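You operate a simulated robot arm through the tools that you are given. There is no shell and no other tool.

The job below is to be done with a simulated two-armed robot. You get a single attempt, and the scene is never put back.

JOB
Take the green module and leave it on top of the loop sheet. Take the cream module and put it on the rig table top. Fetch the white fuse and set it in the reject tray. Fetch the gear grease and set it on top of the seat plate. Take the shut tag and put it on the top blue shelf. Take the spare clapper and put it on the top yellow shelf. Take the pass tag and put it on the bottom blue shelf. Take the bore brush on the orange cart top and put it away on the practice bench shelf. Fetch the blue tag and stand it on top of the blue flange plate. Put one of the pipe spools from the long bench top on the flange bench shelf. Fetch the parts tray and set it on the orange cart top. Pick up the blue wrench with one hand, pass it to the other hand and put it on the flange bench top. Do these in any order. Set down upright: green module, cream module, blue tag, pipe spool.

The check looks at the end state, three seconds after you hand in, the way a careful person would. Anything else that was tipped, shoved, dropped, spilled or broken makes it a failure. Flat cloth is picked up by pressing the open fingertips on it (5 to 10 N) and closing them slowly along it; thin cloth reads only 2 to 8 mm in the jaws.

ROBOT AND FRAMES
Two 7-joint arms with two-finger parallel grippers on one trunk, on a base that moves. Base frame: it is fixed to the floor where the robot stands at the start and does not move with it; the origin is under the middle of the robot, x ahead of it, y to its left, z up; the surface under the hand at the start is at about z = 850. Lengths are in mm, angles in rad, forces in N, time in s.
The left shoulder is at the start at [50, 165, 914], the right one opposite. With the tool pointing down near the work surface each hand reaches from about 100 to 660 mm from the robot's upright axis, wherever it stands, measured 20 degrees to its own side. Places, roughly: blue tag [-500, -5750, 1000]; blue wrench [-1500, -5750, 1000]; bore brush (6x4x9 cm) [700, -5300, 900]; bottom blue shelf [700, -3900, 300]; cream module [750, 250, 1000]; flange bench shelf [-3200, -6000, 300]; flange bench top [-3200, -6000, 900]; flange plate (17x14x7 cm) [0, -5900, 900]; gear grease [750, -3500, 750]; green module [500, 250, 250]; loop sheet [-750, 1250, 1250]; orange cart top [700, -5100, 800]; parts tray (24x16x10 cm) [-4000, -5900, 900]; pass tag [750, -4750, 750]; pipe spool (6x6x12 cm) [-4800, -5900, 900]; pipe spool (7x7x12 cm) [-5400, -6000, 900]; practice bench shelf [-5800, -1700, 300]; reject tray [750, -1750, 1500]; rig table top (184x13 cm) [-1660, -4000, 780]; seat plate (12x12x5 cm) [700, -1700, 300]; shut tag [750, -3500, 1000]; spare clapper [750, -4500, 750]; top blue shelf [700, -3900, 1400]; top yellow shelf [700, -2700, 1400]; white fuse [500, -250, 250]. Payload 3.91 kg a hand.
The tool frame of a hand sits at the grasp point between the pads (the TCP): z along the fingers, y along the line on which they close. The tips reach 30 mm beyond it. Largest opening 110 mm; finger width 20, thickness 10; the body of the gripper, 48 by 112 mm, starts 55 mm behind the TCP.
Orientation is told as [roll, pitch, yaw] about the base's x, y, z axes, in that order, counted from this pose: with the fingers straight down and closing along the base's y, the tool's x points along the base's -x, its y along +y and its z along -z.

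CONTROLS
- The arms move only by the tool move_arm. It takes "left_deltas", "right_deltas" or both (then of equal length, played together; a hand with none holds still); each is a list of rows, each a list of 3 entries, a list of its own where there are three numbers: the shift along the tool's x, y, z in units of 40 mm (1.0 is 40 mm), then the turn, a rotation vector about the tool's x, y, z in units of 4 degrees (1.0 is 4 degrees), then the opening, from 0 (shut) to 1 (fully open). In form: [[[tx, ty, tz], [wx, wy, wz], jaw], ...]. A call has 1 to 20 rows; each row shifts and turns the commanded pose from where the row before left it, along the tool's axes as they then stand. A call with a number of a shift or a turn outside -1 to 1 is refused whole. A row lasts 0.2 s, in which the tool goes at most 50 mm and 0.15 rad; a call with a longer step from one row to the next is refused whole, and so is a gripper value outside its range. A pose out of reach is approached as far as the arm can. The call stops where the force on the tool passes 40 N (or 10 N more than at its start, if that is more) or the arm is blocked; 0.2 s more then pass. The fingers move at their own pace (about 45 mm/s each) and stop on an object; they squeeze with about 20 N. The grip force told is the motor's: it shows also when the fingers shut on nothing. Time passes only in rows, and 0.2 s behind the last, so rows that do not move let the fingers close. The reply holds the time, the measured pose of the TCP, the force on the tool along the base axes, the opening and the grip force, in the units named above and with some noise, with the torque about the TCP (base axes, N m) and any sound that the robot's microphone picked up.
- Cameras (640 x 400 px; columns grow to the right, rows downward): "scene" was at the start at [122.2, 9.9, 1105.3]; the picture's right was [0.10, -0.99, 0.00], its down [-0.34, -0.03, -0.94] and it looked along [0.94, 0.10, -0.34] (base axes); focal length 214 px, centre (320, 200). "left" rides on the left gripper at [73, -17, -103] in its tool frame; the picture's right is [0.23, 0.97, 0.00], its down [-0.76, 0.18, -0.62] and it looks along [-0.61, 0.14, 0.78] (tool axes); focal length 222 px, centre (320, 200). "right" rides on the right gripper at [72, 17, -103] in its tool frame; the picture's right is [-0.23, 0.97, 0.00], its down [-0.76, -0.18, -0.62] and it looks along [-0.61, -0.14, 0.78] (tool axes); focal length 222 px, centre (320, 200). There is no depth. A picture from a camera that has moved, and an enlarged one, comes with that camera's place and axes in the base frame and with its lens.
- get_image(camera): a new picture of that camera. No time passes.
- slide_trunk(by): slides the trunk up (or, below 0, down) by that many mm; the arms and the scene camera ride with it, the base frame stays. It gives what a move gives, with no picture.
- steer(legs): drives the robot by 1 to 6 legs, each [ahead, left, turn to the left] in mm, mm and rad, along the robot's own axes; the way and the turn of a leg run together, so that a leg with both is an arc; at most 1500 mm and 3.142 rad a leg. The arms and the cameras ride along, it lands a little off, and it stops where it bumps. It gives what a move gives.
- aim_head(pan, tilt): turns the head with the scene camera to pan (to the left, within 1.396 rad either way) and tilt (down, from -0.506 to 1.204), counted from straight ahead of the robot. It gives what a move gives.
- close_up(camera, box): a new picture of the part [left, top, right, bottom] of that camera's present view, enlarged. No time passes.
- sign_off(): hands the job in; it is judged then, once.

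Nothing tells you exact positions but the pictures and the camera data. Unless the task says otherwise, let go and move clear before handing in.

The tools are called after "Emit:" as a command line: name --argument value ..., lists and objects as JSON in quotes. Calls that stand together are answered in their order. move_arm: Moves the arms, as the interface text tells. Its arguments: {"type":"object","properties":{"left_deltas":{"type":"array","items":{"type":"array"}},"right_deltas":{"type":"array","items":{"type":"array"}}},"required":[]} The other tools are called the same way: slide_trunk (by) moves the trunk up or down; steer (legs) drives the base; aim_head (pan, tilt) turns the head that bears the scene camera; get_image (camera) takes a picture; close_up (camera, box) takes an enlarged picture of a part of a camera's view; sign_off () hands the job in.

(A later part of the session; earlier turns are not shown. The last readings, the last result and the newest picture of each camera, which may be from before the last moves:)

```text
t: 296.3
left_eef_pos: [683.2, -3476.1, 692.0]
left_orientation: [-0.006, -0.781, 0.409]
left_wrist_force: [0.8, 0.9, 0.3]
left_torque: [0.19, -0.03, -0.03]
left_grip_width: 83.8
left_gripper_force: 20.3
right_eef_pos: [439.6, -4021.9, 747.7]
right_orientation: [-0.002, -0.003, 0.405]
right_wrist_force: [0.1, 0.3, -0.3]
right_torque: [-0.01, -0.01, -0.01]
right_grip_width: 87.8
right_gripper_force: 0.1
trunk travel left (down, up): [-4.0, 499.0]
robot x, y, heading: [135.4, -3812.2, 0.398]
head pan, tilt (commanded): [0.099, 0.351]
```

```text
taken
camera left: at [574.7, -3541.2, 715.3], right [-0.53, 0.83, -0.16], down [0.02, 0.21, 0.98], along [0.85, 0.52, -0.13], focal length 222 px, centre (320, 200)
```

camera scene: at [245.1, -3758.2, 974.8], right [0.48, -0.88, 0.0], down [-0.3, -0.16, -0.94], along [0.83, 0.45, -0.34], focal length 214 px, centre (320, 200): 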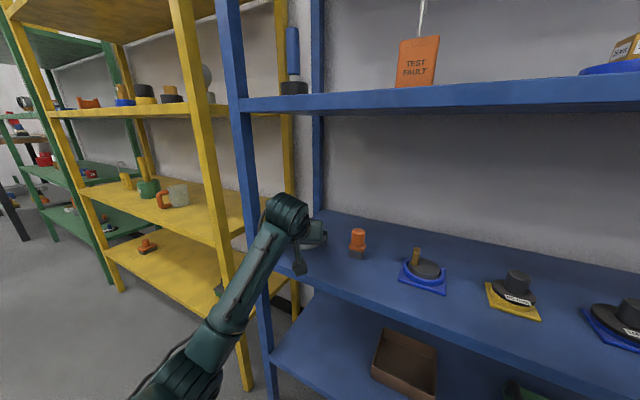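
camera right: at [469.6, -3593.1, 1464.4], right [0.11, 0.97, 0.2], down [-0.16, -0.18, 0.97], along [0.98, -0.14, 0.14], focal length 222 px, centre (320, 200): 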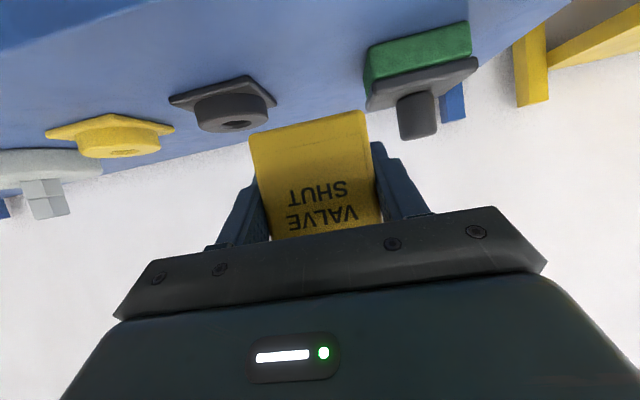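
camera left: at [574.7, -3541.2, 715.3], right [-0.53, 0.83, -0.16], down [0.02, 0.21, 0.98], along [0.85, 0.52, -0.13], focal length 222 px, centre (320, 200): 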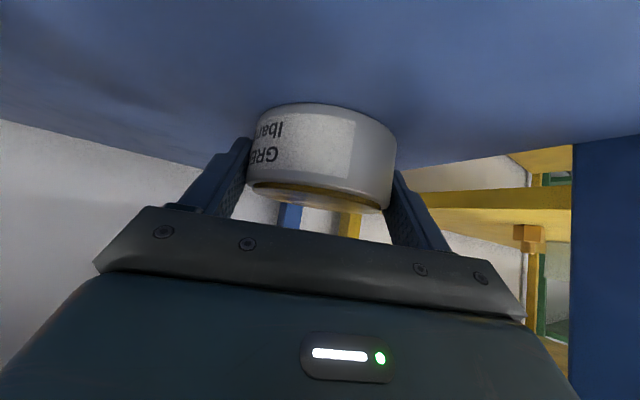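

The tin is gripped at 84 mm. I lift 25 mm, check, and back out along the same line.

Emit:
move_arm --left_deltas '[[[-0.15, 0, -0.15], [0, 0, 0], 0.6], [[-0.3, 0, -0.3], [0, 0, 0], 0.6], [[0, 0, 0], [0, 0, 0], 0.6]]'

Emit:
get_image --camera "left"

Emit:
steer --legs '[[-330, 0, 0]]'

Emit:
get_image --camera "scene"

```text
t: 297.1
left_eef_pos: [683.5, -3477.4, 717.3]
left_orientation: [-0.006, -0.781, 0.408]
left_wrist_force: [0.2, 0.3, -5.2]
left_torque: [-0.01, 0.02, 0.03]
left_grip_width: 83.8
left_gripper_force: 19.7
right_eef_pos: [439.3, -4021.8, 747.2]
right_orientation: [-0.003, -0.004, 0.407]
right_wrist_force: [-0.7, -1.1, 0.0]
right_torque: [-0.02, 0.0, 0.02]
right_grip_width: 88.1
right_gripper_force: 0.0
trunk travel left (down, up): [-4.0, 499.0]
robot x, y, heading: [132.1, -3814.2, 0.402]
head pan, tilt (commanded): [0.099, 0.351]
```

```text
taken
camera left: at [574.9, -3541.4, 740.3], right [-0.53, 0.83, -0.16], down [0.02, 0.21, 0.98], along [0.85, 0.52, -0.13], focal length 222 px, centre (320, 200)
```

left: 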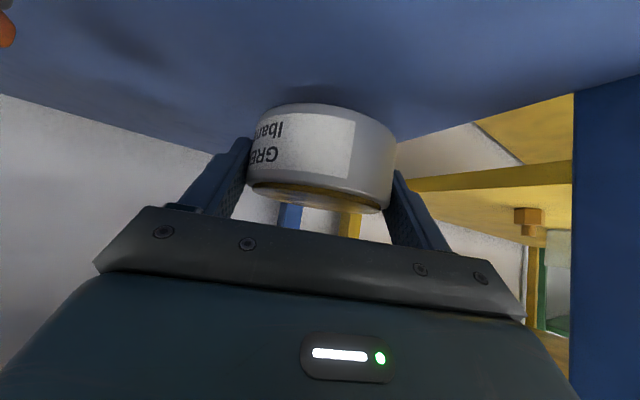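

```text
t: 299.3
left_eef_pos: [381.6, -3604.5, 716.5]
left_orientation: [-0.008, -0.782, 0.409]
left_wrist_force: [-0.7, -0.7, -3.5]
left_torque: [0.0, 0.04, 0.0]
left_grip_width: 83.8
left_gripper_force: 19.8
right_eef_pos: [137.3, -4149.5, 748.4]
right_orientation: [0.0, -0.004, 0.406]
right_wrist_force: [-0.1, -0.2, 0.5]
right_torque: [-0.01, 0.01, 0.02]
right_grip_width: 88.1
right_gripper_force: 0.1
trunk travel left (down, up): [-4.0, 499.0]
robot x, y, heading: [-166.3, -3940.8, 0.398]
head pan, tilt (commanded): [0.099, 0.351]
```

```text
taken
camera scene: at [-57.2, -3885.3, 974.7], right [0.48, -0.88, 0.0], down [-0.3, -0.16, -0.94], along [0.82, 0.45, -0.34], focal length 214 px, centre (320, 200)
```

scene: 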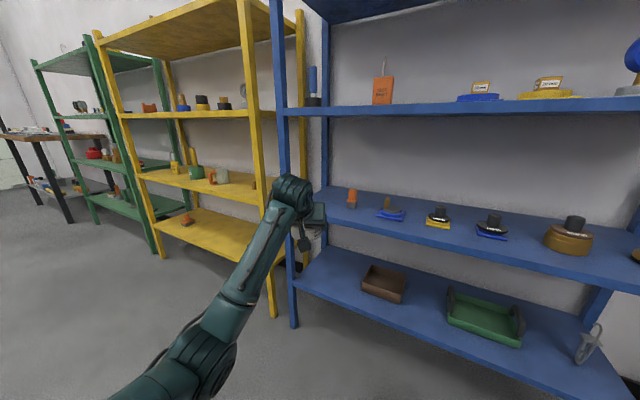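

The tin is held level. I turn to face the racks squarely, back off a little, and rehearse the low pose for the green rack's bottom shelf in free space.

Emit:
steer --legs '[[-80, 0, 0], [0, 0, -0.398]]'

Emit:
move_arm --left_deltas '[[[0.324, 0.833, -0.324], [0, 0, 0], 0.6], [[0.324, 0.833, -0.324], [0, 0, 0], 0.6], [[0.324, 0.833, -0.324], [0, 0, 0], 0.6], [[0.648, 0, 0.648], [0, 0, 0], 0.6], [[0.648, 0, 0.648], [0, 0, 0], 0.6], [[0.648, 0, 0.648], [0, 0, 0], 0.6], [[0.648, 0, 0.648], [0, 0, 0], 0.6], [[0.648, 0, 0.648], [0, 0, 0], 0.6], [[0.648, 0, 0.648], [0, 0, 0], 0.6], [[0.648, 0, 0.648], [0, 0, 0], 0.6], [[0.648, 0, 0.648], [0, 0, 0], 0.6], [[0.648, 0, 0.648], [0, 0, 0], 0.6]]'

```text
t: 301.6
left_eef_pos: [396.4, -3872.8, 717.2]
left_orientation: [-0.007, -0.782, 0.014]
left_wrist_force: [0.1, 1.1, -3.9]
left_torque: [-0.01, 0.03, 0.0]
left_grip_width: 83.7
left_gripper_force: 20.0
right_eef_pos: [-41.1, -4281.0, 747.8]
right_orientation: [-0.003, -0.002, 0.009]
right_wrist_force: [0.4, -0.4, -0.6]
right_torque: [0.01, 0.01, 0.0]
right_grip_width: 88.1
right_gripper_force: 0.0
trunk travel left (down, up): [-4.0, 499.0]
robot x, y, heading: [-237.6, -3973.7, 0.005]
head pan, tilt (commanded): [0.099, 0.351]
```

```text
t: 304.1
left_eef_pos: [341.4, -3772.2, 394.7]
left_orientation: [-0.001, -0.788, 0.01]
left_wrist_force: [0.4, -0.7, -4.4]
left_torque: [0.01, 0.01, 0.0]
left_grip_width: 83.9
left_gripper_force: 19.3
right_eef_pos: [-41.1, -4281.9, 748.1]
right_orientation: [0.001, -0.005, 0.008]
right_wrist_force: [0.2, 0.4, -0.5]
right_torque: [0.02, 0.02, 0.02]
right_grip_width: 88.0
right_gripper_force: 0.0
trunk travel left (down, up): [-4.0, 499.0]
robot x, y, heading: [-237.4, -3974.0, -0.001]
head pan, tilt (commanded): [0.099, 0.351]
```

The low pose works (z≈395 at 579 mm ahead). I drive left along the aisle to the green rack.

Emit:
steer --legs '[[0, 1035, 0], [0, 1035, 0]]'

Emit:
aim_head --pan 0.15 --tilt 0.45

Emit:
get_image --camera "scene"

Emit:
close_up --camera "scene" --box '[260, 160, 420, 280]'

Emit:
get_image --camera "left"

```text
t: 322.6
left_eef_pos: [360.6, -1710.3, 393.4]
left_orientation: [0.001, -0.787, -0.01]
left_wrist_force: [-0.6, -0.5, -4.2]
left_torque: [-0.03, 0.02, -0.01]
left_grip_width: 83.9
left_gripper_force: 20.3
right_eef_pos: [-27.2, -2213.3, 745.9]
right_orientation: [0.003, -0.007, -0.008]
right_wrist_force: [-0.3, 0.5, 0.1]
right_torque: [0.02, -0.03, -0.03]
right_grip_width: 87.9
right_gripper_force: 0.1
trunk travel left (down, up): [-4.0, 499.0]
robot x, y, heading: [-219.3, -1896.2, -0.013]
head pan, tilt (commanded): [0.099, 0.351]
```

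```text
t: 323.2
left_eef_pos: [361.4, -1710.5, 394.0]
left_orientation: [-0.001, -0.787, -0.009]
left_wrist_force: [-0.4, 0.3, -4.0]
left_torque: [0.03, 0.06, 0.01]
left_grip_width: 83.9
left_gripper_force: 19.7
right_eef_pos: [-28.0, -2212.1, 747.2]
right_orientation: [0.004, -0.008, -0.007]
right_wrist_force: [-0.6, 0.2, 0.1]
right_torque: [-0.02, 0.0, 0.03]
right_grip_width: 87.9
right_gripper_force: 0.1
trunk travel left (down, up): [-4.0, 499.0]
robot x, y, heading: [-224.4, -1898.6, -0.015]
head pan, tilt (commanded): [0.15, 0.45]
```

```text
taken
camera scene: at [-103.1, -1889.7, 966.3], right [0.14, -0.99, 0.0], down [-0.43, -0.05, -0.9], along [0.89, 0.12, -0.43], focal length 214 px, centre (320, 200)
```

scene: 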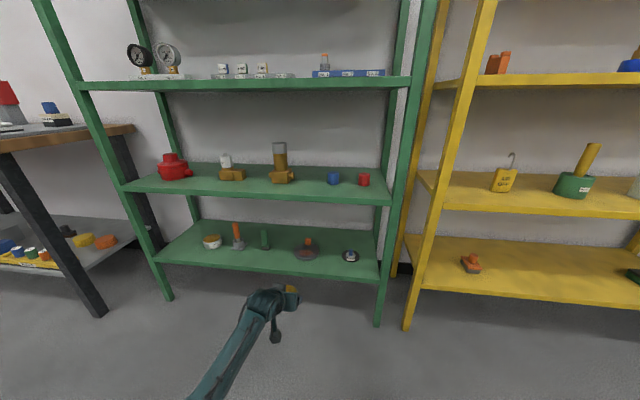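

```text
3.33 times, centred on (340, 220) of scene
camera zoom: at [-103.1, -1889.7, 966.3], right [0.14, -0.99, 0.0], down [-0.43, -0.05, -0.9], along [0.89, 0.12, -0.43], focal length 715 px, centre (253, 133)
```

zoom: 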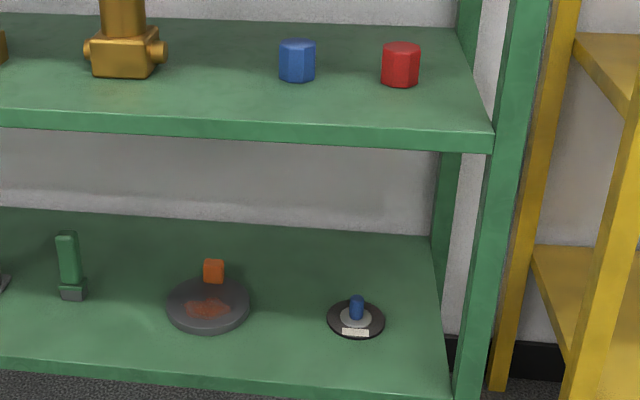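

```text
taken
camera left: at [235.7, -1726.3, 416.1], right [-0.15, 0.98, -0.16], down [0.1, 0.18, 0.98], along [0.98, 0.13, -0.12], focal length 222 px, centre (320, 200)
```

left: 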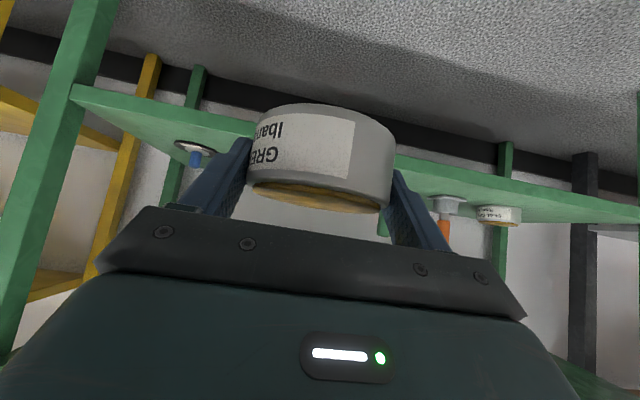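

Emit:
close_up --camera "scene" --box '[288, 212, 328, 248]'

```text
11.11 times, centred on (308, 230) of scene
camera zoom: at [-103.1, -1889.7, 966.3], right [0.14, -0.99, 0.0], down [-0.43, -0.05, -0.9], along [0.89, 0.12, -0.43], focal length 2383 px, centre (453, -133)
```

zoom: 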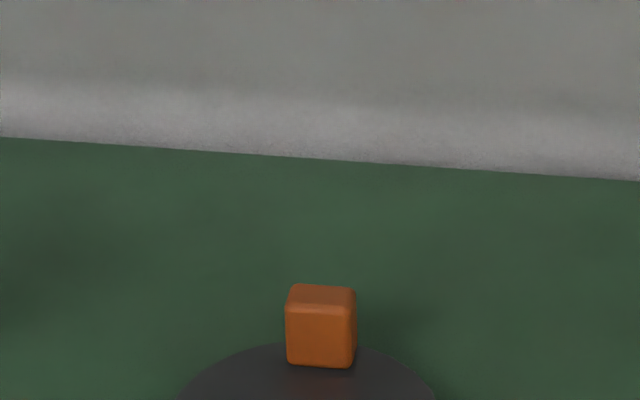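

Emit:
close_up --camera "scene" --box '[285, 225, 335, 258]'

Emit:
close_up --camera "left" --box '[180, 90, 440, 250]'

```text
12.12 times, centred on (310, 242) of scene
camera zoom: at [-103.1, -1889.7, 966.3], right [0.14, -0.99, 0.0], down [-0.43, -0.05, -0.9], along [0.89, 0.12, -0.43], focal length 2600 px, centre (441, -303)
```

zoom: 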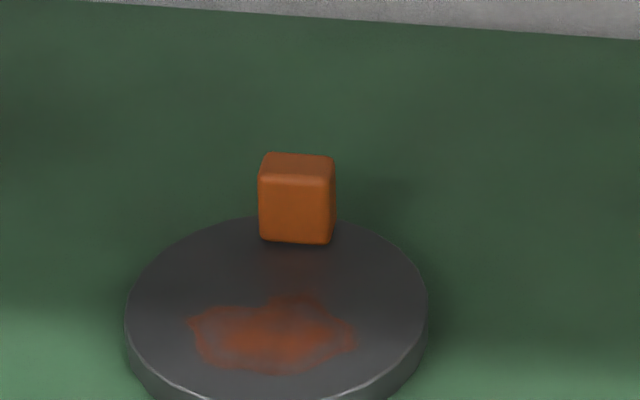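

```text
2.46 times, centred on (310, 170) of left
camera zoom: at [235.7, -1726.3, 416.1], right [-0.15, 0.98, -0.16], down [0.1, 0.18, 0.98], along [0.98, 0.13, -0.12], focal length 547 px, centre (345, 274)
```

zoom: 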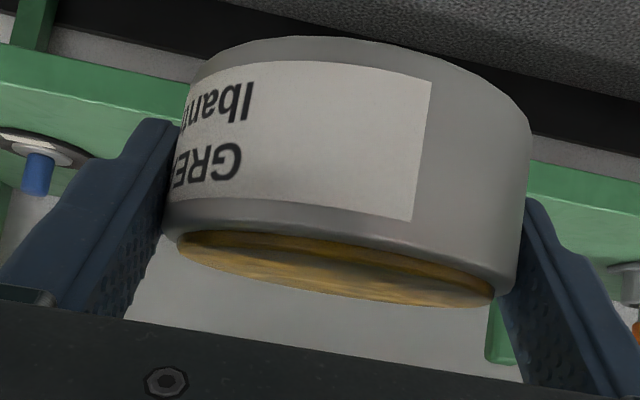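

The seat plate is a dark disc (about 116 mm across, top z≈311) with an orange block at its back edge, centred near [692, −1716]; the tin should go with its centre near x≈684. I test that the arm can reach the needed low height here first.

Emit:
move_arm --left_deltas '[[[0.6, 0, 0.6], [0, 0, 0], 0.6], [[0.35, 0, 0.35], [0, 0, 0], 0.6]]'

Emit:
move_arm --left_deltas '[[[-0.7, 0, -0.7], [0, 0, 0], 0.6], [[-0.35, 0, -0.35], [0, 0, 0], 0.6]]'

```text
t: 323.8
left_eef_pos: [369.5, -1704.1, 345.1]
left_orientation: [0.011, -0.8, -0.013]
left_wrist_force: [0.1, 0.5, -4.6]
left_torque: [-0.01, 0.01, 0.0]
left_grip_width: 83.9
left_gripper_force: 20.1
right_eef_pos: [-28.2, -2211.7, 746.5]
right_orientation: [0.001, -0.005, -0.01]
right_wrist_force: [0.0, -0.8, 0.2]
right_torque: [0.02, -0.02, 0.02]
right_grip_width: 88.0
right_gripper_force: 0.1
trunk travel left (down, up): [-4.0, 499.0]
robot x, y, heading: [-223.1, -1896.8, -0.017]
head pan, tilt (commanded): [0.15, 0.45]
```

```text
t: 324.4
left_eef_pos: [357.3, -1705.9, 393.9]
left_orientation: [0.015, -0.778, -0.016]
left_wrist_force: [0.5, 1.2, -4.2]
left_torque: [-0.02, 0.03, 0.0]
left_grip_width: 83.7
left_gripper_force: 20.8
right_eef_pos: [-29.5, -2214.3, 748.6]
right_orientation: [0.003, -0.011, -0.007]
right_wrist_force: [-0.3, 0.8, 0.2]
right_torque: [-0.04, -0.01, 0.02]
right_grip_width: 88.0
right_gripper_force: 0.0
trunk travel left (down, up): [-4.0, 499.0]
robot x, y, heading: [-222.2, -1899.0, -0.014]
head pan, tilt (commanded): [0.15, 0.45]
```

Emit:
move_arm --left_deltas '[[[0.707, 0, -0.707], [0, 0, 0], 0.6]]'

Emit:
steer --legs '[[0, -19, 0.015], [300, 0, 0]]'

Emit:
get_image --camera "left"

Emit:
get_image --camera "scene"

Emit:
close_up --camera "scene" --box '[240, 200, 400, 330]'

```text
t: 325.0
left_eef_pos: [352.6, -1707.4, 447.8]
left_orientation: [0.008, -0.878, -0.01]
left_wrist_force: [-0.3, 0.0, -4.2]
left_torque: [-0.01, 0.04, -0.01]
left_grip_width: 83.8
left_gripper_force: 20.5
right_eef_pos: [-29.5, -2215.0, 748.5]
right_orientation: [0.006, -0.01, -0.007]
right_wrist_force: [0.1, 0.1, -0.8]
right_torque: [0.01, 0.01, 0.02]
right_grip_width: 87.8
right_gripper_force: 0.1
trunk travel left (down, up): [-4.0, 499.0]
robot x, y, heading: [-220.7, -1896.6, -0.016]
head pan, tilt (commanded): [0.15, 0.45]
stopped in row 1 (left hand): the arm was blocked; the commanded pose is now the measured one
```

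```text
t: 327.5
left_eef_pos: [648.4, -1717.9, 450.2]
left_orientation: [0.01, -0.88, 0.004]
left_wrist_force: [1.3, 1.3, -4.4]
left_torque: [0.02, 0.05, 0.0]
left_grip_width: 83.6
left_gripper_force: 19.9
right_eef_pos: [273.5, -2230.0, 749.1]
right_orientation: [0.008, -0.01, 0.008]
right_wrist_force: [0.2, 0.2, 0.0]
right_torque: [0.0, 0.01, -0.01]
right_grip_width: 88.0
right_gripper_force: 0.0
trunk travel left (down, up): [-4.0, 499.0]
robot x, y, heading: [77.0, -1918.5, -0.003]
head pan, tilt (commanded): [0.15, 0.45]
```

```text
taken
camera left: at [522.2, -1736.5, 460.6], right [-0.15, 0.97, -0.17], down [0.0, 0.17, 0.98], along [0.99, 0.15, -0.03], focal length 222 px, centre (320, 200)
```

left: 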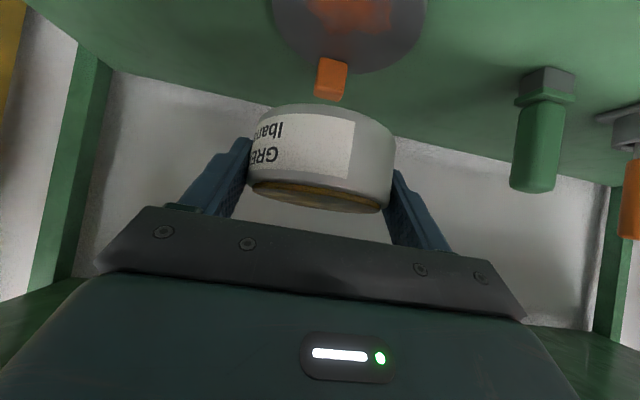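

```text
taken
camera scene: at [193.5, -1909.3, 968.6], right [0.15, -0.99, -0.01], down [-0.43, -0.06, -0.9], along [0.89, 0.14, -0.43], focal length 214 px, centre (320, 200)
```

scene: 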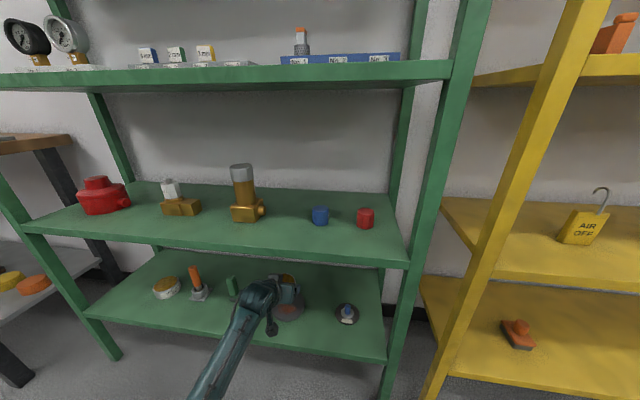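

```text
3.08 times, centred on (320, 265) of scene
camera zoom: at [193.5, -1909.3, 968.6], right [0.15, -0.99, -0.01], down [-0.43, -0.06, -0.9], along [0.89, 0.14, -0.43], focal length 660 px, centre (320, 0)
```

zoom: 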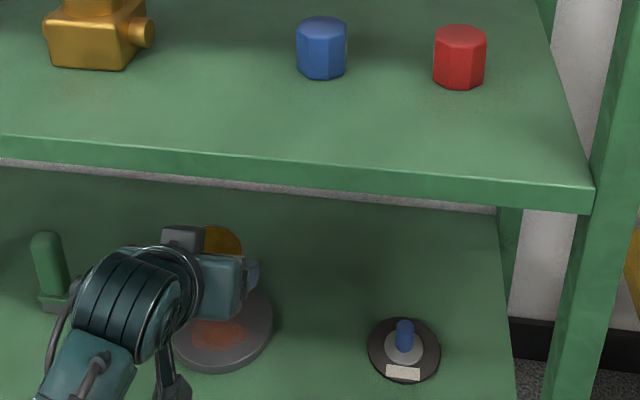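

The arm was blocked when I pulled it back, probably its elbow touching my own base, and the hand pitched by 5°. I extend it forward again to free the elbow and correct the tilt.

Emit:
move_arm --left_deltas '[[[-0.28, 0, 0.34], [0, 0, 0], 0.6], [[-0.28, 0, 0.34], [0, 0, 0], 0.6], [[0, 0, 0], [0, 0.7, 0], 0.6], [[0, 0, 0], [0, 0.66, 0], 0.6]]'

Emit:
get_image --camera "scene"

```text
t: 328.5
left_eef_pos: [686.7, -1715.1, 443.0]
left_orientation: [-0.007, -0.778, 0.016]
left_wrist_force: [-0.5, -0.4, -3.9]
left_torque: [-0.02, 0.03, 0.03]
left_grip_width: 83.9
left_gripper_force: 19.8
right_eef_pos: [276.8, -2226.3, 747.2]
right_orientation: [-0.003, -0.003, 0.008]
right_wrist_force: [1.1, 1.2, -0.1]
right_torque: [0.01, -0.01, -0.01]
right_grip_width: 88.1
right_gripper_force: 0.1
trunk travel left (down, up): [-4.0, 499.0]
robot x, y, heading: [78.8, -1919.4, 0.002]
head pan, tilt (commanded): [0.15, 0.45]
```

```text
taken
camera scene: at [197.6, -1903.2, 965.0], right [0.15, -0.99, 0.0], down [-0.43, -0.07, -0.9], along [0.89, 0.14, -0.44], focal length 214 px, centre (320, 200)
```

scene: 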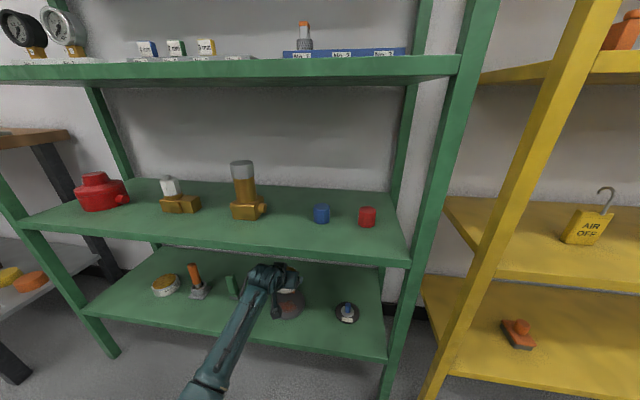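

Freed. I back the robot 32 mm, extend the arm a bit more to keep the elbow clear, and then lower toward the seat plate.

Emit:
steer --legs '[[-32, 0, 0]]'

Emit:
move_arm --left_deltas '[[[-0.3, 0, 0.3], [0, 0, 0], 0.6], [[0.4, 0, 0.4], [0, 0, 0], 0.6], [[0.4, 0, 0.4], [0, 0, 0], 0.6]]'

Emit:
get_image --camera "left"

Emit:
close_up --camera "scene" --box '[230, 230, 370, 340]'

```text
t: 329.4
left_eef_pos: [653.5, -1716.4, 442.4]
left_orientation: [-0.005, -0.781, 0.014]
left_wrist_force: [0.1, -0.4, -4.4]
left_torque: [-0.03, 0.02, 0.03]
left_grip_width: 83.7
left_gripper_force: 20.2
right_eef_pos: [244.7, -2225.4, 748.5]
right_orientation: [-0.002, -0.004, 0.008]
right_wrist_force: [0.5, 0.3, -0.2]
right_torque: [-0.01, -0.01, 0.0]
right_grip_width: 88.0
right_gripper_force: 0.0
trunk travel left (down, up): [-4.0, 499.0]
robot x, y, heading: [46.6, -1914.9, -0.003]
head pan, tilt (commanded): [0.15, 0.45]
```

```text
t: 330.2
left_eef_pos: [670.9, -1706.6, 400.0]
left_orientation: [0.004, -0.785, 0.017]
left_wrist_force: [0.3, -0.9, -4.5]
left_torque: [-0.01, 0.03, -0.01]
left_grip_width: 83.7
left_gripper_force: 19.8
right_eef_pos: [244.0, -2227.0, 749.4]
right_orientation: [-0.003, -0.005, 0.009]
right_wrist_force: [-0.2, -0.7, 0.3]
right_torque: [0.02, -0.02, -0.02]
right_grip_width: 88.2
right_gripper_force: 0.1
trunk travel left (down, up): [-4.0, 499.0]
robot x, y, heading: [47.7, -1919.3, -0.002]
head pan, tilt (commanded): [0.15, 0.45]
```

```text
taken
camera left: at [546.4, -1727.5, 422.0], right [-0.18, 0.97, -0.16], down [0.09, 0.18, 0.98], along [0.98, 0.16, -0.12], focal length 222 px, centre (320, 200)
```

left: 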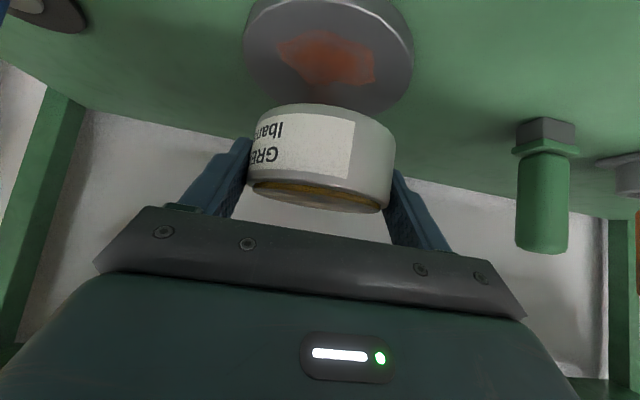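

```text
3.64 times, centred on (300, 285) of scene
camera zoom: at [164.9, -1901.9, 966.5], right [0.15, -0.99, 0.0], down [-0.43, -0.07, -0.9], along [0.89, 0.13, -0.43], focal length 780 px, centre (393, -109)
```

zoom: 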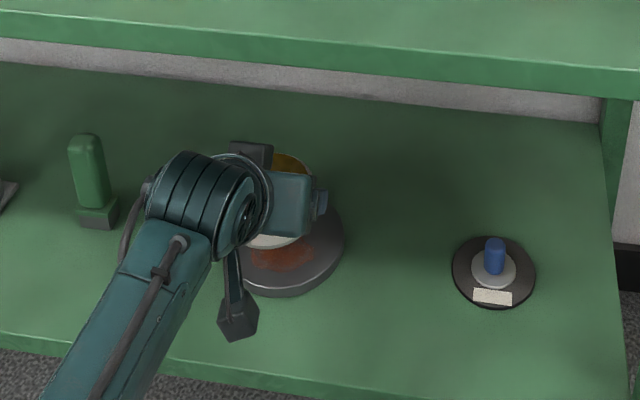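

The hand drifts sideways by 10 mm as it lowers, so the elbow is brushing my own base again. I raise the hand, shift the robot 100 mm right, and move the arm 100 mm outward to give the elbow room.

Emit:
move_arm --left_deltas '[[[-0.4, 0, -0.4], [0, 0, 0], 0.6], [[-0.4, 0, -0.4], [0, 0, 0], 0.6]]'

Emit:
steer --legs '[[0, -100, 0]]'

Emit:
move_arm --left_deltas '[[[0, 0.83, 0], [0, 0, 0], 0.6], [[0, 0.83, 0], [0, 0, 0], 0.6], [[0, 0.83, 0], [0, 0, 0], 0.6]]'

```text
t: 330.8
left_eef_pos: [669.1, -1712.0, 436.2]
left_orientation: [0.002, -0.77, 0.012]
left_wrist_force: [-0.2, -0.6, -4.0]
left_torque: [0.01, 0.04, 0.01]
left_grip_width: 83.8
left_gripper_force: 19.6
right_eef_pos: [243.9, -2225.0, 746.7]
right_orientation: [-0.006, -0.004, 0.008]
right_wrist_force: [-0.7, -0.1, 0.3]
right_torque: [0.03, 0.01, 0.02]
right_grip_width: 87.9
right_gripper_force: 0.0
trunk travel left (down, up): [-4.0, 499.0]
robot x, y, heading: [43.2, -1917.7, -0.001]
head pan, tilt (commanded): [0.15, 0.45]
```

```text
t: 332.3
left_eef_pos: [669.8, -1811.5, 441.8]
left_orientation: [0.0, -0.779, 0.018]
left_wrist_force: [0.9, -0.6, -3.0]
left_torque: [0.02, 0.03, 0.01]
left_grip_width: 83.9
left_gripper_force: 20.0
right_eef_pos: [245.2, -2324.2, 749.4]
right_orientation: [-0.006, -0.002, 0.011]
right_wrist_force: [-0.6, -0.4, -0.2]
right_torque: [0.0, 0.02, -0.03]
right_grip_width: 88.0
right_gripper_force: 0.1
trunk travel left (down, up): [-4.0, 499.0]
robot x, y, heading: [43.8, -2021.0, -0.0]
head pan, tilt (commanded): [0.15, 0.45]
```

```text
t: 333.1
left_eef_pos: [668.2, -1711.3, 440.6]
left_orientation: [0.001, -0.778, 0.01]
left_wrist_force: [0.7, 0.2, -4.5]
left_torque: [-0.01, 0.0, 0.0]
left_grip_width: 83.7
left_gripper_force: 19.7
right_eef_pos: [245.3, -2325.8, 748.6]
right_orientation: [-0.002, -0.004, 0.01]
right_wrist_force: [-0.7, -0.4, -0.7]
right_torque: [-0.01, -0.01, -0.01]
right_grip_width: 88.1
right_gripper_force: 0.1
trunk travel left (down, up): [-4.0, 499.0]
robot x, y, heading: [46.7, -2017.6, 0.005]
head pan, tilt (commanded): [0.15, 0.45]
```

Emit:
move_arm --left_deltas '[[[0.3, -0.06, 0.3], [0, 0, 0], 0.6], [[0.3, -0.06, 0.3], [0, 0, 0], 0.6], [[0.3, 0, 0.3], [0, 0, 0], 0.6]]'

Emit:
get_image --camera "scene"

```text
t: 333.9
left_eef_pos: [667.8, -1717.2, 390.7]
left_orientation: [0.004, -0.78, 0.014]
left_wrist_force: [-0.5, 0.2, -5.1]
left_torque: [-0.01, 0.0, -0.01]
left_grip_width: 83.9
left_gripper_force: 19.9
right_eef_pos: [246.1, -2326.6, 748.3]
right_orientation: [-0.002, -0.004, 0.012]
right_wrist_force: [-0.7, 0.1, 0.7]
right_torque: [0.04, -0.02, -0.01]
right_grip_width: 87.8
right_gripper_force: 0.0
trunk travel left (down, up): [-4.0, 499.0]
robot x, y, heading: [46.0, -2018.2, 0.002]
head pan, tilt (commanded): [0.15, 0.45]
```

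```text
taken
camera scene: at [166.0, -2002.9, 965.5], right [0.15, -0.99, 0.0], down [-0.43, -0.07, -0.9], along [0.89, 0.14, -0.44], focal length 214 px, centre (320, 200)
```

scene: 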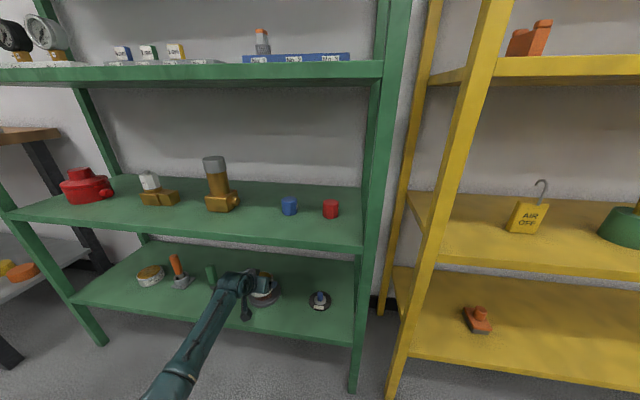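

Emit:
close_up --camera "scene" --box '[190, 240, 340, 340]'

Emit:
get_image --camera "left"

```text
4.00 times, centred on (265, 290) of scene
camera zoom: at [166.0, -2002.9, 965.5], right [0.15, -0.99, 0.0], down [-0.43, -0.07, -0.9], along [0.89, 0.14, -0.44], focal length 858 px, centre (540, -160)
```

zoom: 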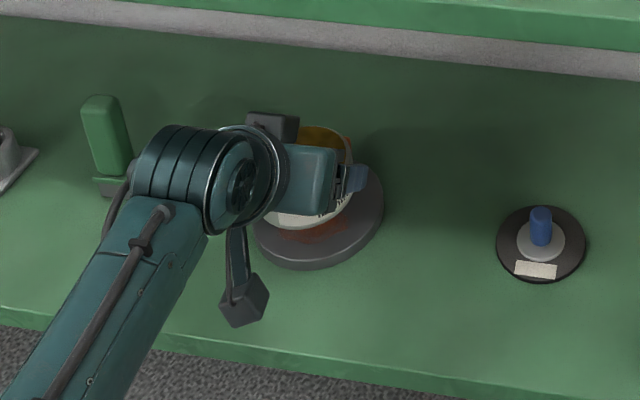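

```text
taken
camera left: at [542.9, -1735.7, 414.6], right [-0.18, 0.97, -0.16], down [0.1, 0.18, 0.98], along [0.98, 0.16, -0.13], focal length 222 px, centre (320, 200)
```

left: 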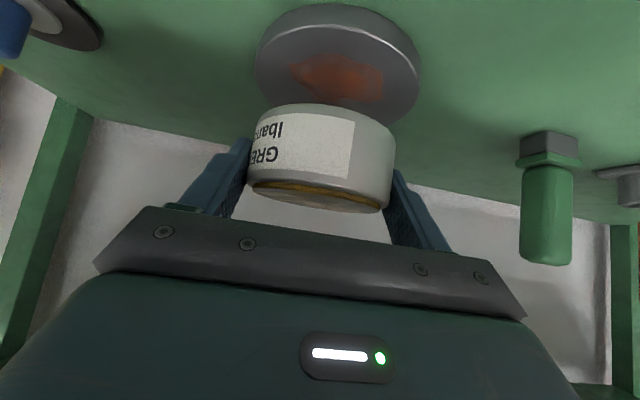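

The tin is centred over the disc's free area. I move 4 mm forward and lower in small steps until contact.

Emit:
move_arm --left_deltas '[[[-0.07, 0, 0.07], [0, 0, 0], 0.6], [[0.3, 0, 0.3], [0, 0, 0], 0.6], [[0.14, 0, 0.14], [0, 0, 0], 0.6]]'

Emit:
get_image --camera "left"

```text
t: 334.7
left_eef_pos: [671.5, -1715.4, 367.0]
left_orientation: [0.003, -0.78, 0.014]
left_wrist_force: [-0.6, 0.6, -4.0]
left_torque: [0.03, 0.01, -0.01]
left_grip_width: 83.7
left_gripper_force: 19.8
right_eef_pos: [245.2, -2326.6, 746.9]
right_orientation: [-0.002, -0.003, 0.012]
right_wrist_force: [0.1, 1.2, 0.0]
right_torque: [-0.01, 0.03, 0.0]
right_grip_width: 88.1
right_gripper_force: 0.1
trunk travel left (down, up): [-4.0, 499.0]
robot x, y, heading: [48.1, -2016.9, 0.005]
head pan, tilt (commanded): [0.15, 0.45]
```

```text
taken
camera left: at [547.1, -1735.0, 389.7], right [-0.18, 0.97, -0.16], down [0.1, 0.18, 0.98], along [0.98, 0.16, -0.13], focal length 222 px, centre (320, 200)
```

left: 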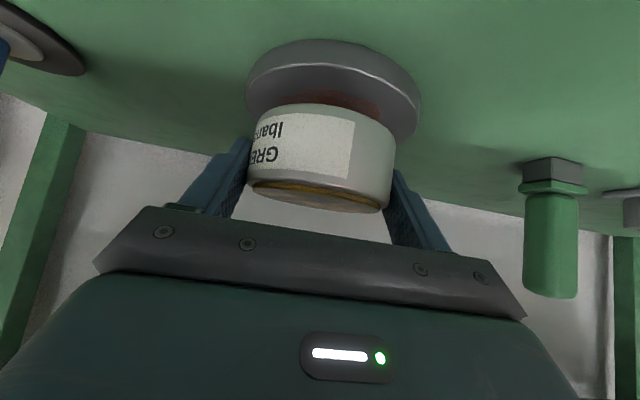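

The geometry says the disc centre is near x≈698 and the tin's centre near 678, so I shift 9 mm forward and keep lowering.

Emit:
move_arm --left_deltas '[[[-0.16, -0.03, 0.16], [0, 0, 0], 0.6], [[0.14, 0, 0.14], [0, 0, 0], 0.6], [[0.05, 0, 0.05], [0, 0, 0], 0.6]]'

Emit:
get_image --camera "left"

```text
t: 335.5
left_eef_pos: [681.1, -1717.0, 356.4]
left_orientation: [0.002, -0.778, 0.015]
left_wrist_force: [-0.6, 0.5, -4.6]
left_torque: [0.02, 0.03, 0.01]
left_grip_width: 83.9
left_gripper_force: 20.6
right_eef_pos: [244.5, -2325.8, 747.3]
right_orientation: [-0.002, -0.004, 0.01]
right_wrist_force: [-0.1, -0.2, -0.8]
right_torque: [0.0, -0.03, -0.02]
right_grip_width: 88.1
right_gripper_force: 0.0
trunk travel left (down, up): [-4.0, 499.0]
robot x, y, heading: [47.0, -2011.1, 0.001]
head pan, tilt (commanded): [0.15, 0.45]
```

```text
taken
camera left: at [555.7, -1736.3, 378.7], right [-0.18, 0.97, -0.16], down [0.1, 0.18, 0.98], along [0.98, 0.16, -0.13], focal length 222 px, centre (320, 200)
```

left: 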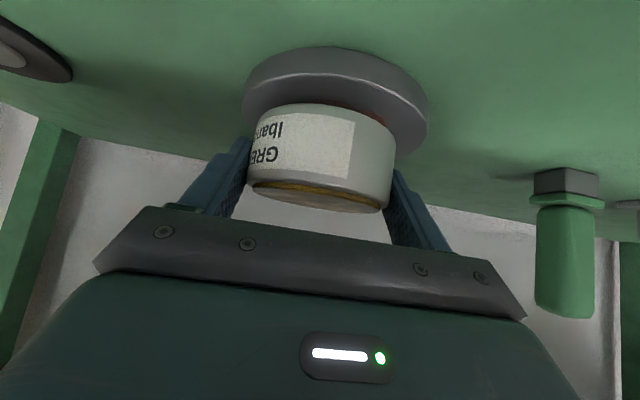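

Emit:
move_arm --left_deltas '[[[0.05, 0, 0.05], [0, 0, 0], 0.6], [[0.05, 0, 0.05], [0, 0, 0], 0.6], [[0.04, 0, 0.04], [0, 0, 0], 0.6]]'

```text
t: 336.3
left_eef_pos: [680.2, -1717.8, 346.8]
left_orientation: [0.002, -0.777, 0.013]
left_wrist_force: [0.3, -0.4, -4.1]
left_torque: [-0.01, 0.02, 0.01]
left_grip_width: 83.8
left_gripper_force: 19.9
right_eef_pos: [246.0, -2327.5, 748.5]
right_orientation: [-0.001, -0.004, 0.011]
right_wrist_force: [0.6, -1.0, -0.4]
right_torque: [-0.01, 0.01, 0.03]
right_grip_width: 88.1
right_gripper_force: 0.1
trunk travel left (down, up): [-4.0, 499.0]
robot x, y, heading: [45.8, -2019.3, 0.002]
head pan, tilt (commanded): [0.15, 0.45]
```

Emit:
move_arm --left_deltas '[[[0.04, 0, 0.04], [0, 0, 0], 0.6], [[0.04, 0, 0.04], [0, 0, 0], 0.6]]'

Emit:
get_image --camera "left"

```text
t: 336.9
left_eef_pos: [681.3, -1715.9, 346.0]
left_orientation: [0.0, -0.788, 0.014]
left_wrist_force: [-3.4, 0.2, 8.4]
left_torque: [-0.27, 0.43, -0.06]
left_grip_width: 84.2
left_gripper_force: 19.6
right_eef_pos: [244.6, -2327.3, 747.7]
right_orientation: [-0.002, -0.006, 0.011]
right_wrist_force: [0.8, 0.0, -0.4]
right_torque: [0.01, 0.0, -0.01]
right_grip_width: 88.2
right_gripper_force: 0.1
trunk travel left (down, up): [-4.0, 499.0]
robot x, y, heading: [48.6, -2016.1, 0.003]
head pan, tilt (commanded): [0.15, 0.45]
```

```text
taken
camera left: at [556.7, -1736.3, 369.0], right [-0.18, 0.97, -0.16], down [0.09, 0.18, 0.98], along [0.98, 0.16, -0.12], focal length 222 px, centre (320, 200)
```

left: 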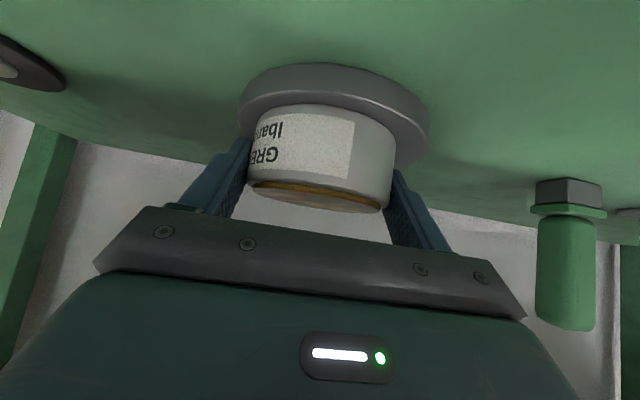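

Contact on the seat plate at the expected height. I open and withdraw back and up along the tool axis.

Emit:
move_arm --left_deltas '[[[-0.01, 0, -0.01], [0, 0, 0], 0.6], [[0, 0, 0], [0, 0, 0], 0.8], [[0, 0, 0], [0, 0, 0], 0.92], [[0, 0, 0], [0, 0, 0], 0.95], [[0, 0, -0.4], [0, 0, 0], 0.95], [[0, 0, -0.8], [0, 0, 0], 0.95], [[0, 0, -0.8], [0, 0, 0], 0.95]]'

Emit:
close_up --camera "scene" --box '[190, 240, 340, 340]'

Emit:
get_image --camera "left"

```text
t: 338.5
left_eef_pos: [625.8, -1719.0, 400.4]
left_orientation: [0.002, -0.78, 0.014]
left_wrist_force: [0.0, 0.1, 0.2]
left_torque: [0.0, 0.0, 0.02]
left_grip_width: 104.7
left_gripper_force: 0.1
right_eef_pos: [245.9, -2326.4, 747.6]
right_orientation: [0.0, -0.004, 0.011]
right_wrist_force: [-0.4, -1.3, 0.4]
right_torque: [-0.01, 0.0, -0.02]
right_grip_width: 88.0
right_gripper_force: 0.0
trunk travel left (down, up): [-4.0, 499.0]
robot x, y, heading: [45.7, -2018.7, 0.003]
head pan, tilt (commanded): [0.15, 0.45]
```

```text
4.00 times, centred on (265, 290) of scene
camera zoom: at [165.8, -2003.0, 965.5], right [0.15, -0.99, 0.0], down [-0.43, -0.07, -0.9], along [0.89, 0.14, -0.44], focal length 858 px, centre (540, -160)
```

zoom: 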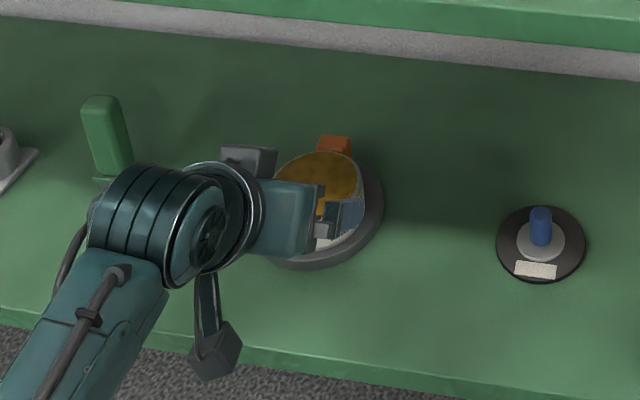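

```text
taken
camera left: at [499.8, -1737.9, 423.7], right [-0.18, 0.97, -0.16], down [0.1, 0.18, 0.98], along [0.98, 0.16, -0.13], focal length 222 px, centre (320, 200)
```

left: 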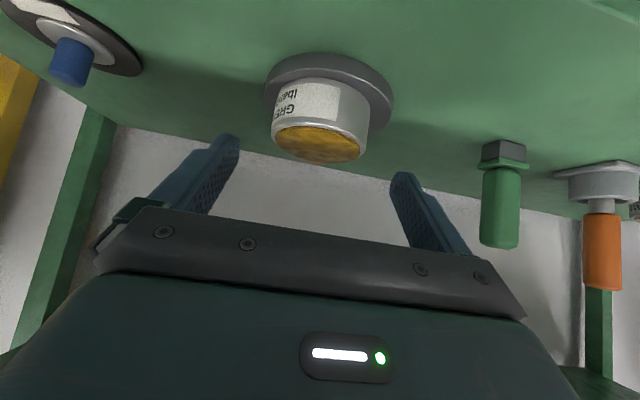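

Emit:
steer --legs '[[-280, 0, 0]]'

Emit:
get_image --camera "scene"

Emit:
close_up --camera "scene" --box '[200, 200, 360, 300]'

```text
t: 340.5
left_eef_pos: [345.8, -1719.5, 399.8]
left_orientation: [0.001, -0.78, 0.013]
left_wrist_force: [0.2, 0.1, -0.7]
left_torque: [0.01, 0.04, 0.01]
left_grip_width: 104.3
left_gripper_force: 0.0
right_eef_pos: [-33.7, -2327.5, 748.3]
right_orientation: [-0.002, -0.005, 0.009]
right_wrist_force: [-0.4, 0.3, 0.3]
right_torque: [-0.03, -0.01, -0.02]
right_grip_width: 88.3
right_gripper_force: 0.0
trunk travel left (down, up): [-4.0, 499.0]
robot x, y, heading: [-233.4, -2021.6, 0.002]
head pan, tilt (commanded): [0.15, 0.45]
```

```text
taken
camera scene: at [-113.4, -2003.7, 965.5], right [0.15, -0.99, 0.0], down [-0.43, -0.07, -0.9], along [0.89, 0.14, -0.44], focal length 214 px, centre (320, 200)
```

scene: 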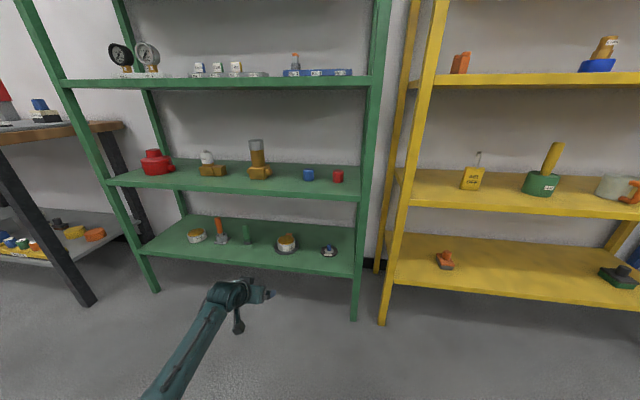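

```text
4.00 times, centred on (280, 250) of scene
camera zoom: at [-113.4, -2003.7, 965.5], right [0.15, -0.99, 0.0], down [-0.43, -0.07, -0.9], along [0.89, 0.14, -0.44], focal length 858 px, centre (480, 0)
```

zoom: 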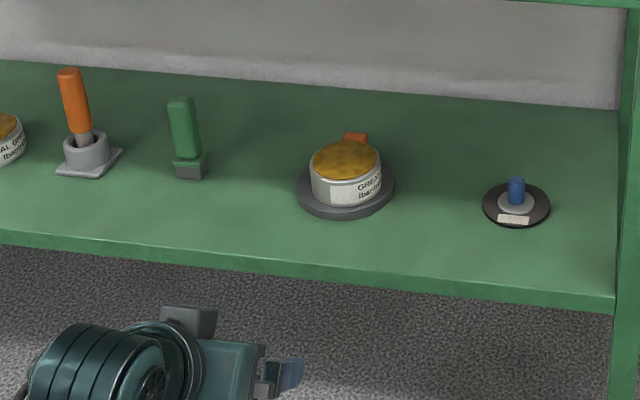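

Emit:
close_up --camera "scene" --box '[270, 225, 310, 262]'

Emit:
close_up --camera "scene" --box '[180, 222, 220, 250]'

```text
10.81 times, centred on (290, 244) of scene
camera zoom: at [-113.4, -2003.7, 965.5], right [0.15, -0.99, 0.0], down [-0.43, -0.07, -0.9], along [0.89, 0.14, -0.44], focal length 2319 px, centre (644, -270)
```

zoom: 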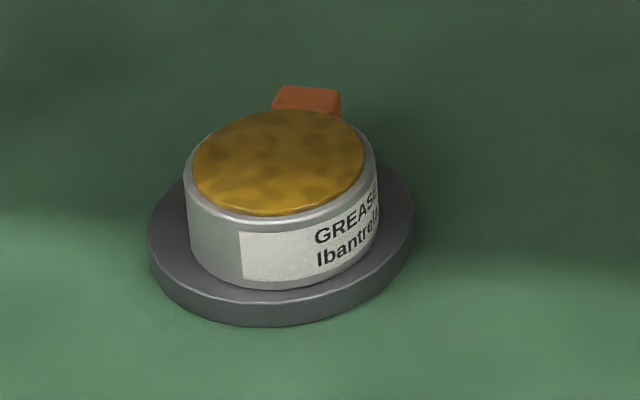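

```text
14.29 times, centred on (200, 236) of scene
camera zoom: at [-113.4, -2003.7, 965.5], right [0.15, -0.99, 0.0], down [-0.43, -0.07, -0.9], along [0.89, 0.14, -0.44], focal length 3064 px, centre (2034, -314)
```

zoom: 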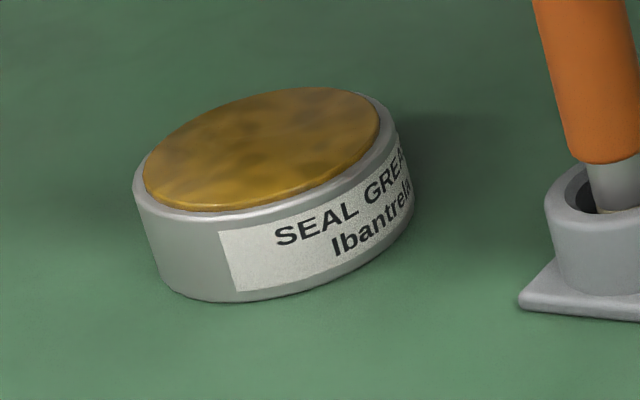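

The tin matches the asked place and sits on the seat plate. Next is the spare clapper at the right end of the blue rack's second shelf; I fold the left arm away and bring the right arm into its elbow-low posture with a 45° tilt.

Emit:
move_arm --left_deltas '[[[0, 0, 0], [0, 1, 0], 0.95], [[0, 0, 0], [0, 1, 0], 0.95], [[0, 0, 0], [0, 1, 0], 0.95], [[0, 0, 0], [0, 1, 0], 0.95], [[0, 0, 0], [0, 1, 0], 0.95], [[0, 0, 0], [0, 1, 0], 0.95], [[0, 0, 0], [0, 1, 0], 0.95], [[0, 0, 0], [0, 1, 0], 0.95], [[0, 0, 0], [0, 1, 0], 0.95], [[0, 0, 0], [0, 1, 0], 0.95], [[0, 0, 0], [0, 1, 0], 0.95], [[0, 0.83, 0], [0, 0.2, 0], 0.95], [[0, 0.83, 0], [0, 0, 0], 0.95], [[0, 0.83, 0], [0, 0, 0], 0.95], [[0.9, 0, 0], [0, 0, 0], 0.95], [[0.9, 0, 0], [0, 0, 0], 0.95], [[0.9, 0, 0], [0, 0, 0], 0.95], [[0.9, 0, 0], [0, 0, 0], 0.95], [[0.9, 0, 0], [0, 0, 0], 0.95]]' --right_deltas '[[[-0.275, -0.49, 0.74], [0, 0, 0], 0.75], [[-0.275, -0.49, 0.74], [0, 0, 0], 0.75], [[-0.275, -0.49, 0.74], [0, 0, 0], 0.75], [[-0.275, -0.49, 0.74], [0, 0, 0], 0.75], [[-0.275, -0.49, 0.74], [0, 0, 0], 0.75], [[0, 0, 0.9], [0, 0, 0], 0.75], [[0, 0, 0.9], [0, 0, 0], 0.75], [[0, 0, 0.9], [0, 0, 0], 0.75], [[0, 0, 0.9], [0, 0, 0], 0.75], [[0, 0, 0.9], [0, 0, 0], 0.75], [[0, 0, 0.9], [0, 0, 0], 0.75], [[0, 0, 0.9], [0, 0, 0], 0.75], [[-0.92, 0, 0], [0, 0, 0], 0.75], [[-0.92, 0, 0], [0, 0, 0], 0.75], [[-0.92, 0, 0], [0, 0, 0], 0.75], [[-0.92, 0, 0], [0, 0, 0], 0.75], [[-0.92, 0, 0], [0, 0, 0], 0.75], [[-0.92, 0, 0], [0, 0, 0], 0.75], [[-0.92, 0, 0], [0, 0, 0], 0.75]]'

Emit:
move_arm --left_deltas '[[[0.9, 0, 0], [0, 0, 0], 0.95], [[0.9, 0, 0], [0, 0, 0], 0.95], [[0.9, 0, 0], [0, 0, 0], 0.95], [[0.9, 0, 0], [0, 0, 0], 0.95], [[0, 0, -0.9], [0, 0, 0], 0.95], [[0, 0, -0.9], [0, 0, 0], 0.95], [[0, 0, -0.9], [0, 0, 0], 0.95], [[0, 0, -0.9], [0, 0, 0], 0.95], [[0, 0, -0.9], [0, 0, 0], 0.95], [[0, 0, -0.9], [0, 0, 0], 0.95], [[0, 0, 0], [0, 0, 0], 0.95], [[0, 0, 0], [0, 0, 0], 0.95], [[0, 0, 0], [0, 0, 0], 0.95], [[0, 0, 0], [0, 0, 0], 0.95], [[0, 0, 0], [0, 0, 0], 0.95], [[0, 0, 0], [0, 0, 0], 0.95], [[0, 0, 0], [0, 0, 0], 0.95], [[0, 0, 0], [0, 0, 0], 0.95], [[0, 0, 0], [0, 0, 0], 0.95], [[0, 0, 0], [0, 0, 0], 0.95]]' --right_deltas '[[[0, 0.64, -0.3], [0, 0, 0], 0.75], [[0, 0.64, -0.3], [0, 0, 0], 0.75], [[0, 0.64, -0.3], [0, 0, 0], 0.75], [[0, 0.64, -0.3], [0, 0, 0], 0.75], [[0, 0.64, -0.3], [0, 0, 0], 0.75], [[0, 0.64, -0.3], [0, 0, 0], 0.75], [[0, 0.64, -0.3], [0, 0, 0], 0.75], [[0, 0.64, -0.3], [0, 0, 0], 0.75], [[0, 0, 0], [0, -1, 0], 0.75], [[0, 0, 0], [0, -1, 0], 0.75], [[0, 0, 0], [0, -1, 0], 0.75], [[0, 0, 0], [0, -1, 0], 0.75], [[0, 0, 0], [0, -1, 0], 0.75], [[0, 0, 0], [0, -1, 0], 0.75], [[0, 0, 0], [0, -1, 0], 0.75], [[0, 0, 0], [0, -1, 0], 0.75], [[0, 0, 0], [0, -1, 0], 0.75], [[0, 0, 0], [0, -1, 0], 0.75], [[0, 0, 0], [0, -1, 0], 0.75], [[0, 0, 0], [0, -0.25, 0], 0.75]]'

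Emit:
move_arm --right_deltas '[[[-0.707, 0, -0.707], [0, 0, 0], 0.75], [[-0.707, 0, -0.707], [0, 0, 0], 0.75], [[-0.707, 0, -0.707], [0, 0, 0], 0.75], [[-0.707, 0, -0.707], [0, 0, 0], 0.75], [[-0.707, 0, -0.707], [0, 0, 0], 0.75], [[-0.707, 0, -0.707], [0, 0, 0], 0.75], [[-0.707, 0, -0.707], [0, 0, 0], 0.75], [[-0.5, 0.83, 0.5], [0, 0, 0], 0.75], [[-0.5, 0.83, 0.5], [0, 0, 0], 0.75], [[-0.5, 0.83, 0.5], [0, 0, 0], 0.75]]'

```text
t: 344.5
left_eef_pos: [163.0, -1622.4, 399.6]
left_orientation: [0.002, 0.003, 0.015]
left_wrist_force: [0.7, 1.0, 0.0]
left_torque: [0.03, -0.03, 0.02]
left_grip_width: 104.8
left_gripper_force: 0.0
right_eef_pos: [283.7, -2424.7, 350.3]
right_orientation: [-0.001, -0.003, 0.011]
right_wrist_force: [0.9, 0.1, -0.1]
right_torque: [0.01, -0.03, 0.02]
right_grip_width: 82.7
right_gripper_force: 0.1
right hand out of reach, approached as far as the arm can: row 1
trunk travel left (down, up): [-4.0, 499.0]
robot x, y, heading: [-235.9, -2019.5, 0.004]
head pan, tilt (commanded): [0.15, 0.45]
```

```text
t: 348.7
left_eef_pos: [20.0, -1624.8, 615.3]
left_orientation: [0.001, 0.002, 0.016]
left_wrist_force: [-1.3, -0.5, 0.2]
left_torque: [-0.03, -0.01, -0.02]
left_grip_width: 104.6
left_gripper_force: 0.0
right_eef_pos: [280.7, -2210.2, 446.3]
right_orientation: [0.007, -0.784, 0.015]
right_wrist_force: [0.8, -0.6, 0.3]
right_torque: [0.05, -0.03, -0.01]
right_grip_width: 82.4
right_gripper_force: 0.0
right hand out of reach, approached as far as the arm can: row 20
trunk travel left (down, up): [-4.0, 499.0]
robot x, y, heading: [-232.6, -2015.0, 0.001]
head pan, tilt (commanded): [0.15, 0.45]
```

```text
t: 350.9
left_eef_pos: [19.7, -1625.6, 615.5]
left_orientation: [0.0, 0.0, 0.016]
left_wrist_force: [0.5, 0.3, -1.0]
left_torque: [0.03, -0.03, -0.02]
left_grip_width: 104.5
left_gripper_force: 0.0
right_eef_pos: [364.9, -2116.4, 727.8]
right_orientation: [-0.002, -0.79, 0.013]
right_wrist_force: [-0.2, 0.5, -0.2]
right_torque: [-0.01, -0.01, 0.02]
right_grip_width: 82.6
right_gripper_force: 0.0
trunk travel left (down, up): [-4.0, 499.0]
robot x, y, heading: [-232.8, -2020.0, 0.003]
head pan, tilt (commanded): [0.15, 0.45]
```

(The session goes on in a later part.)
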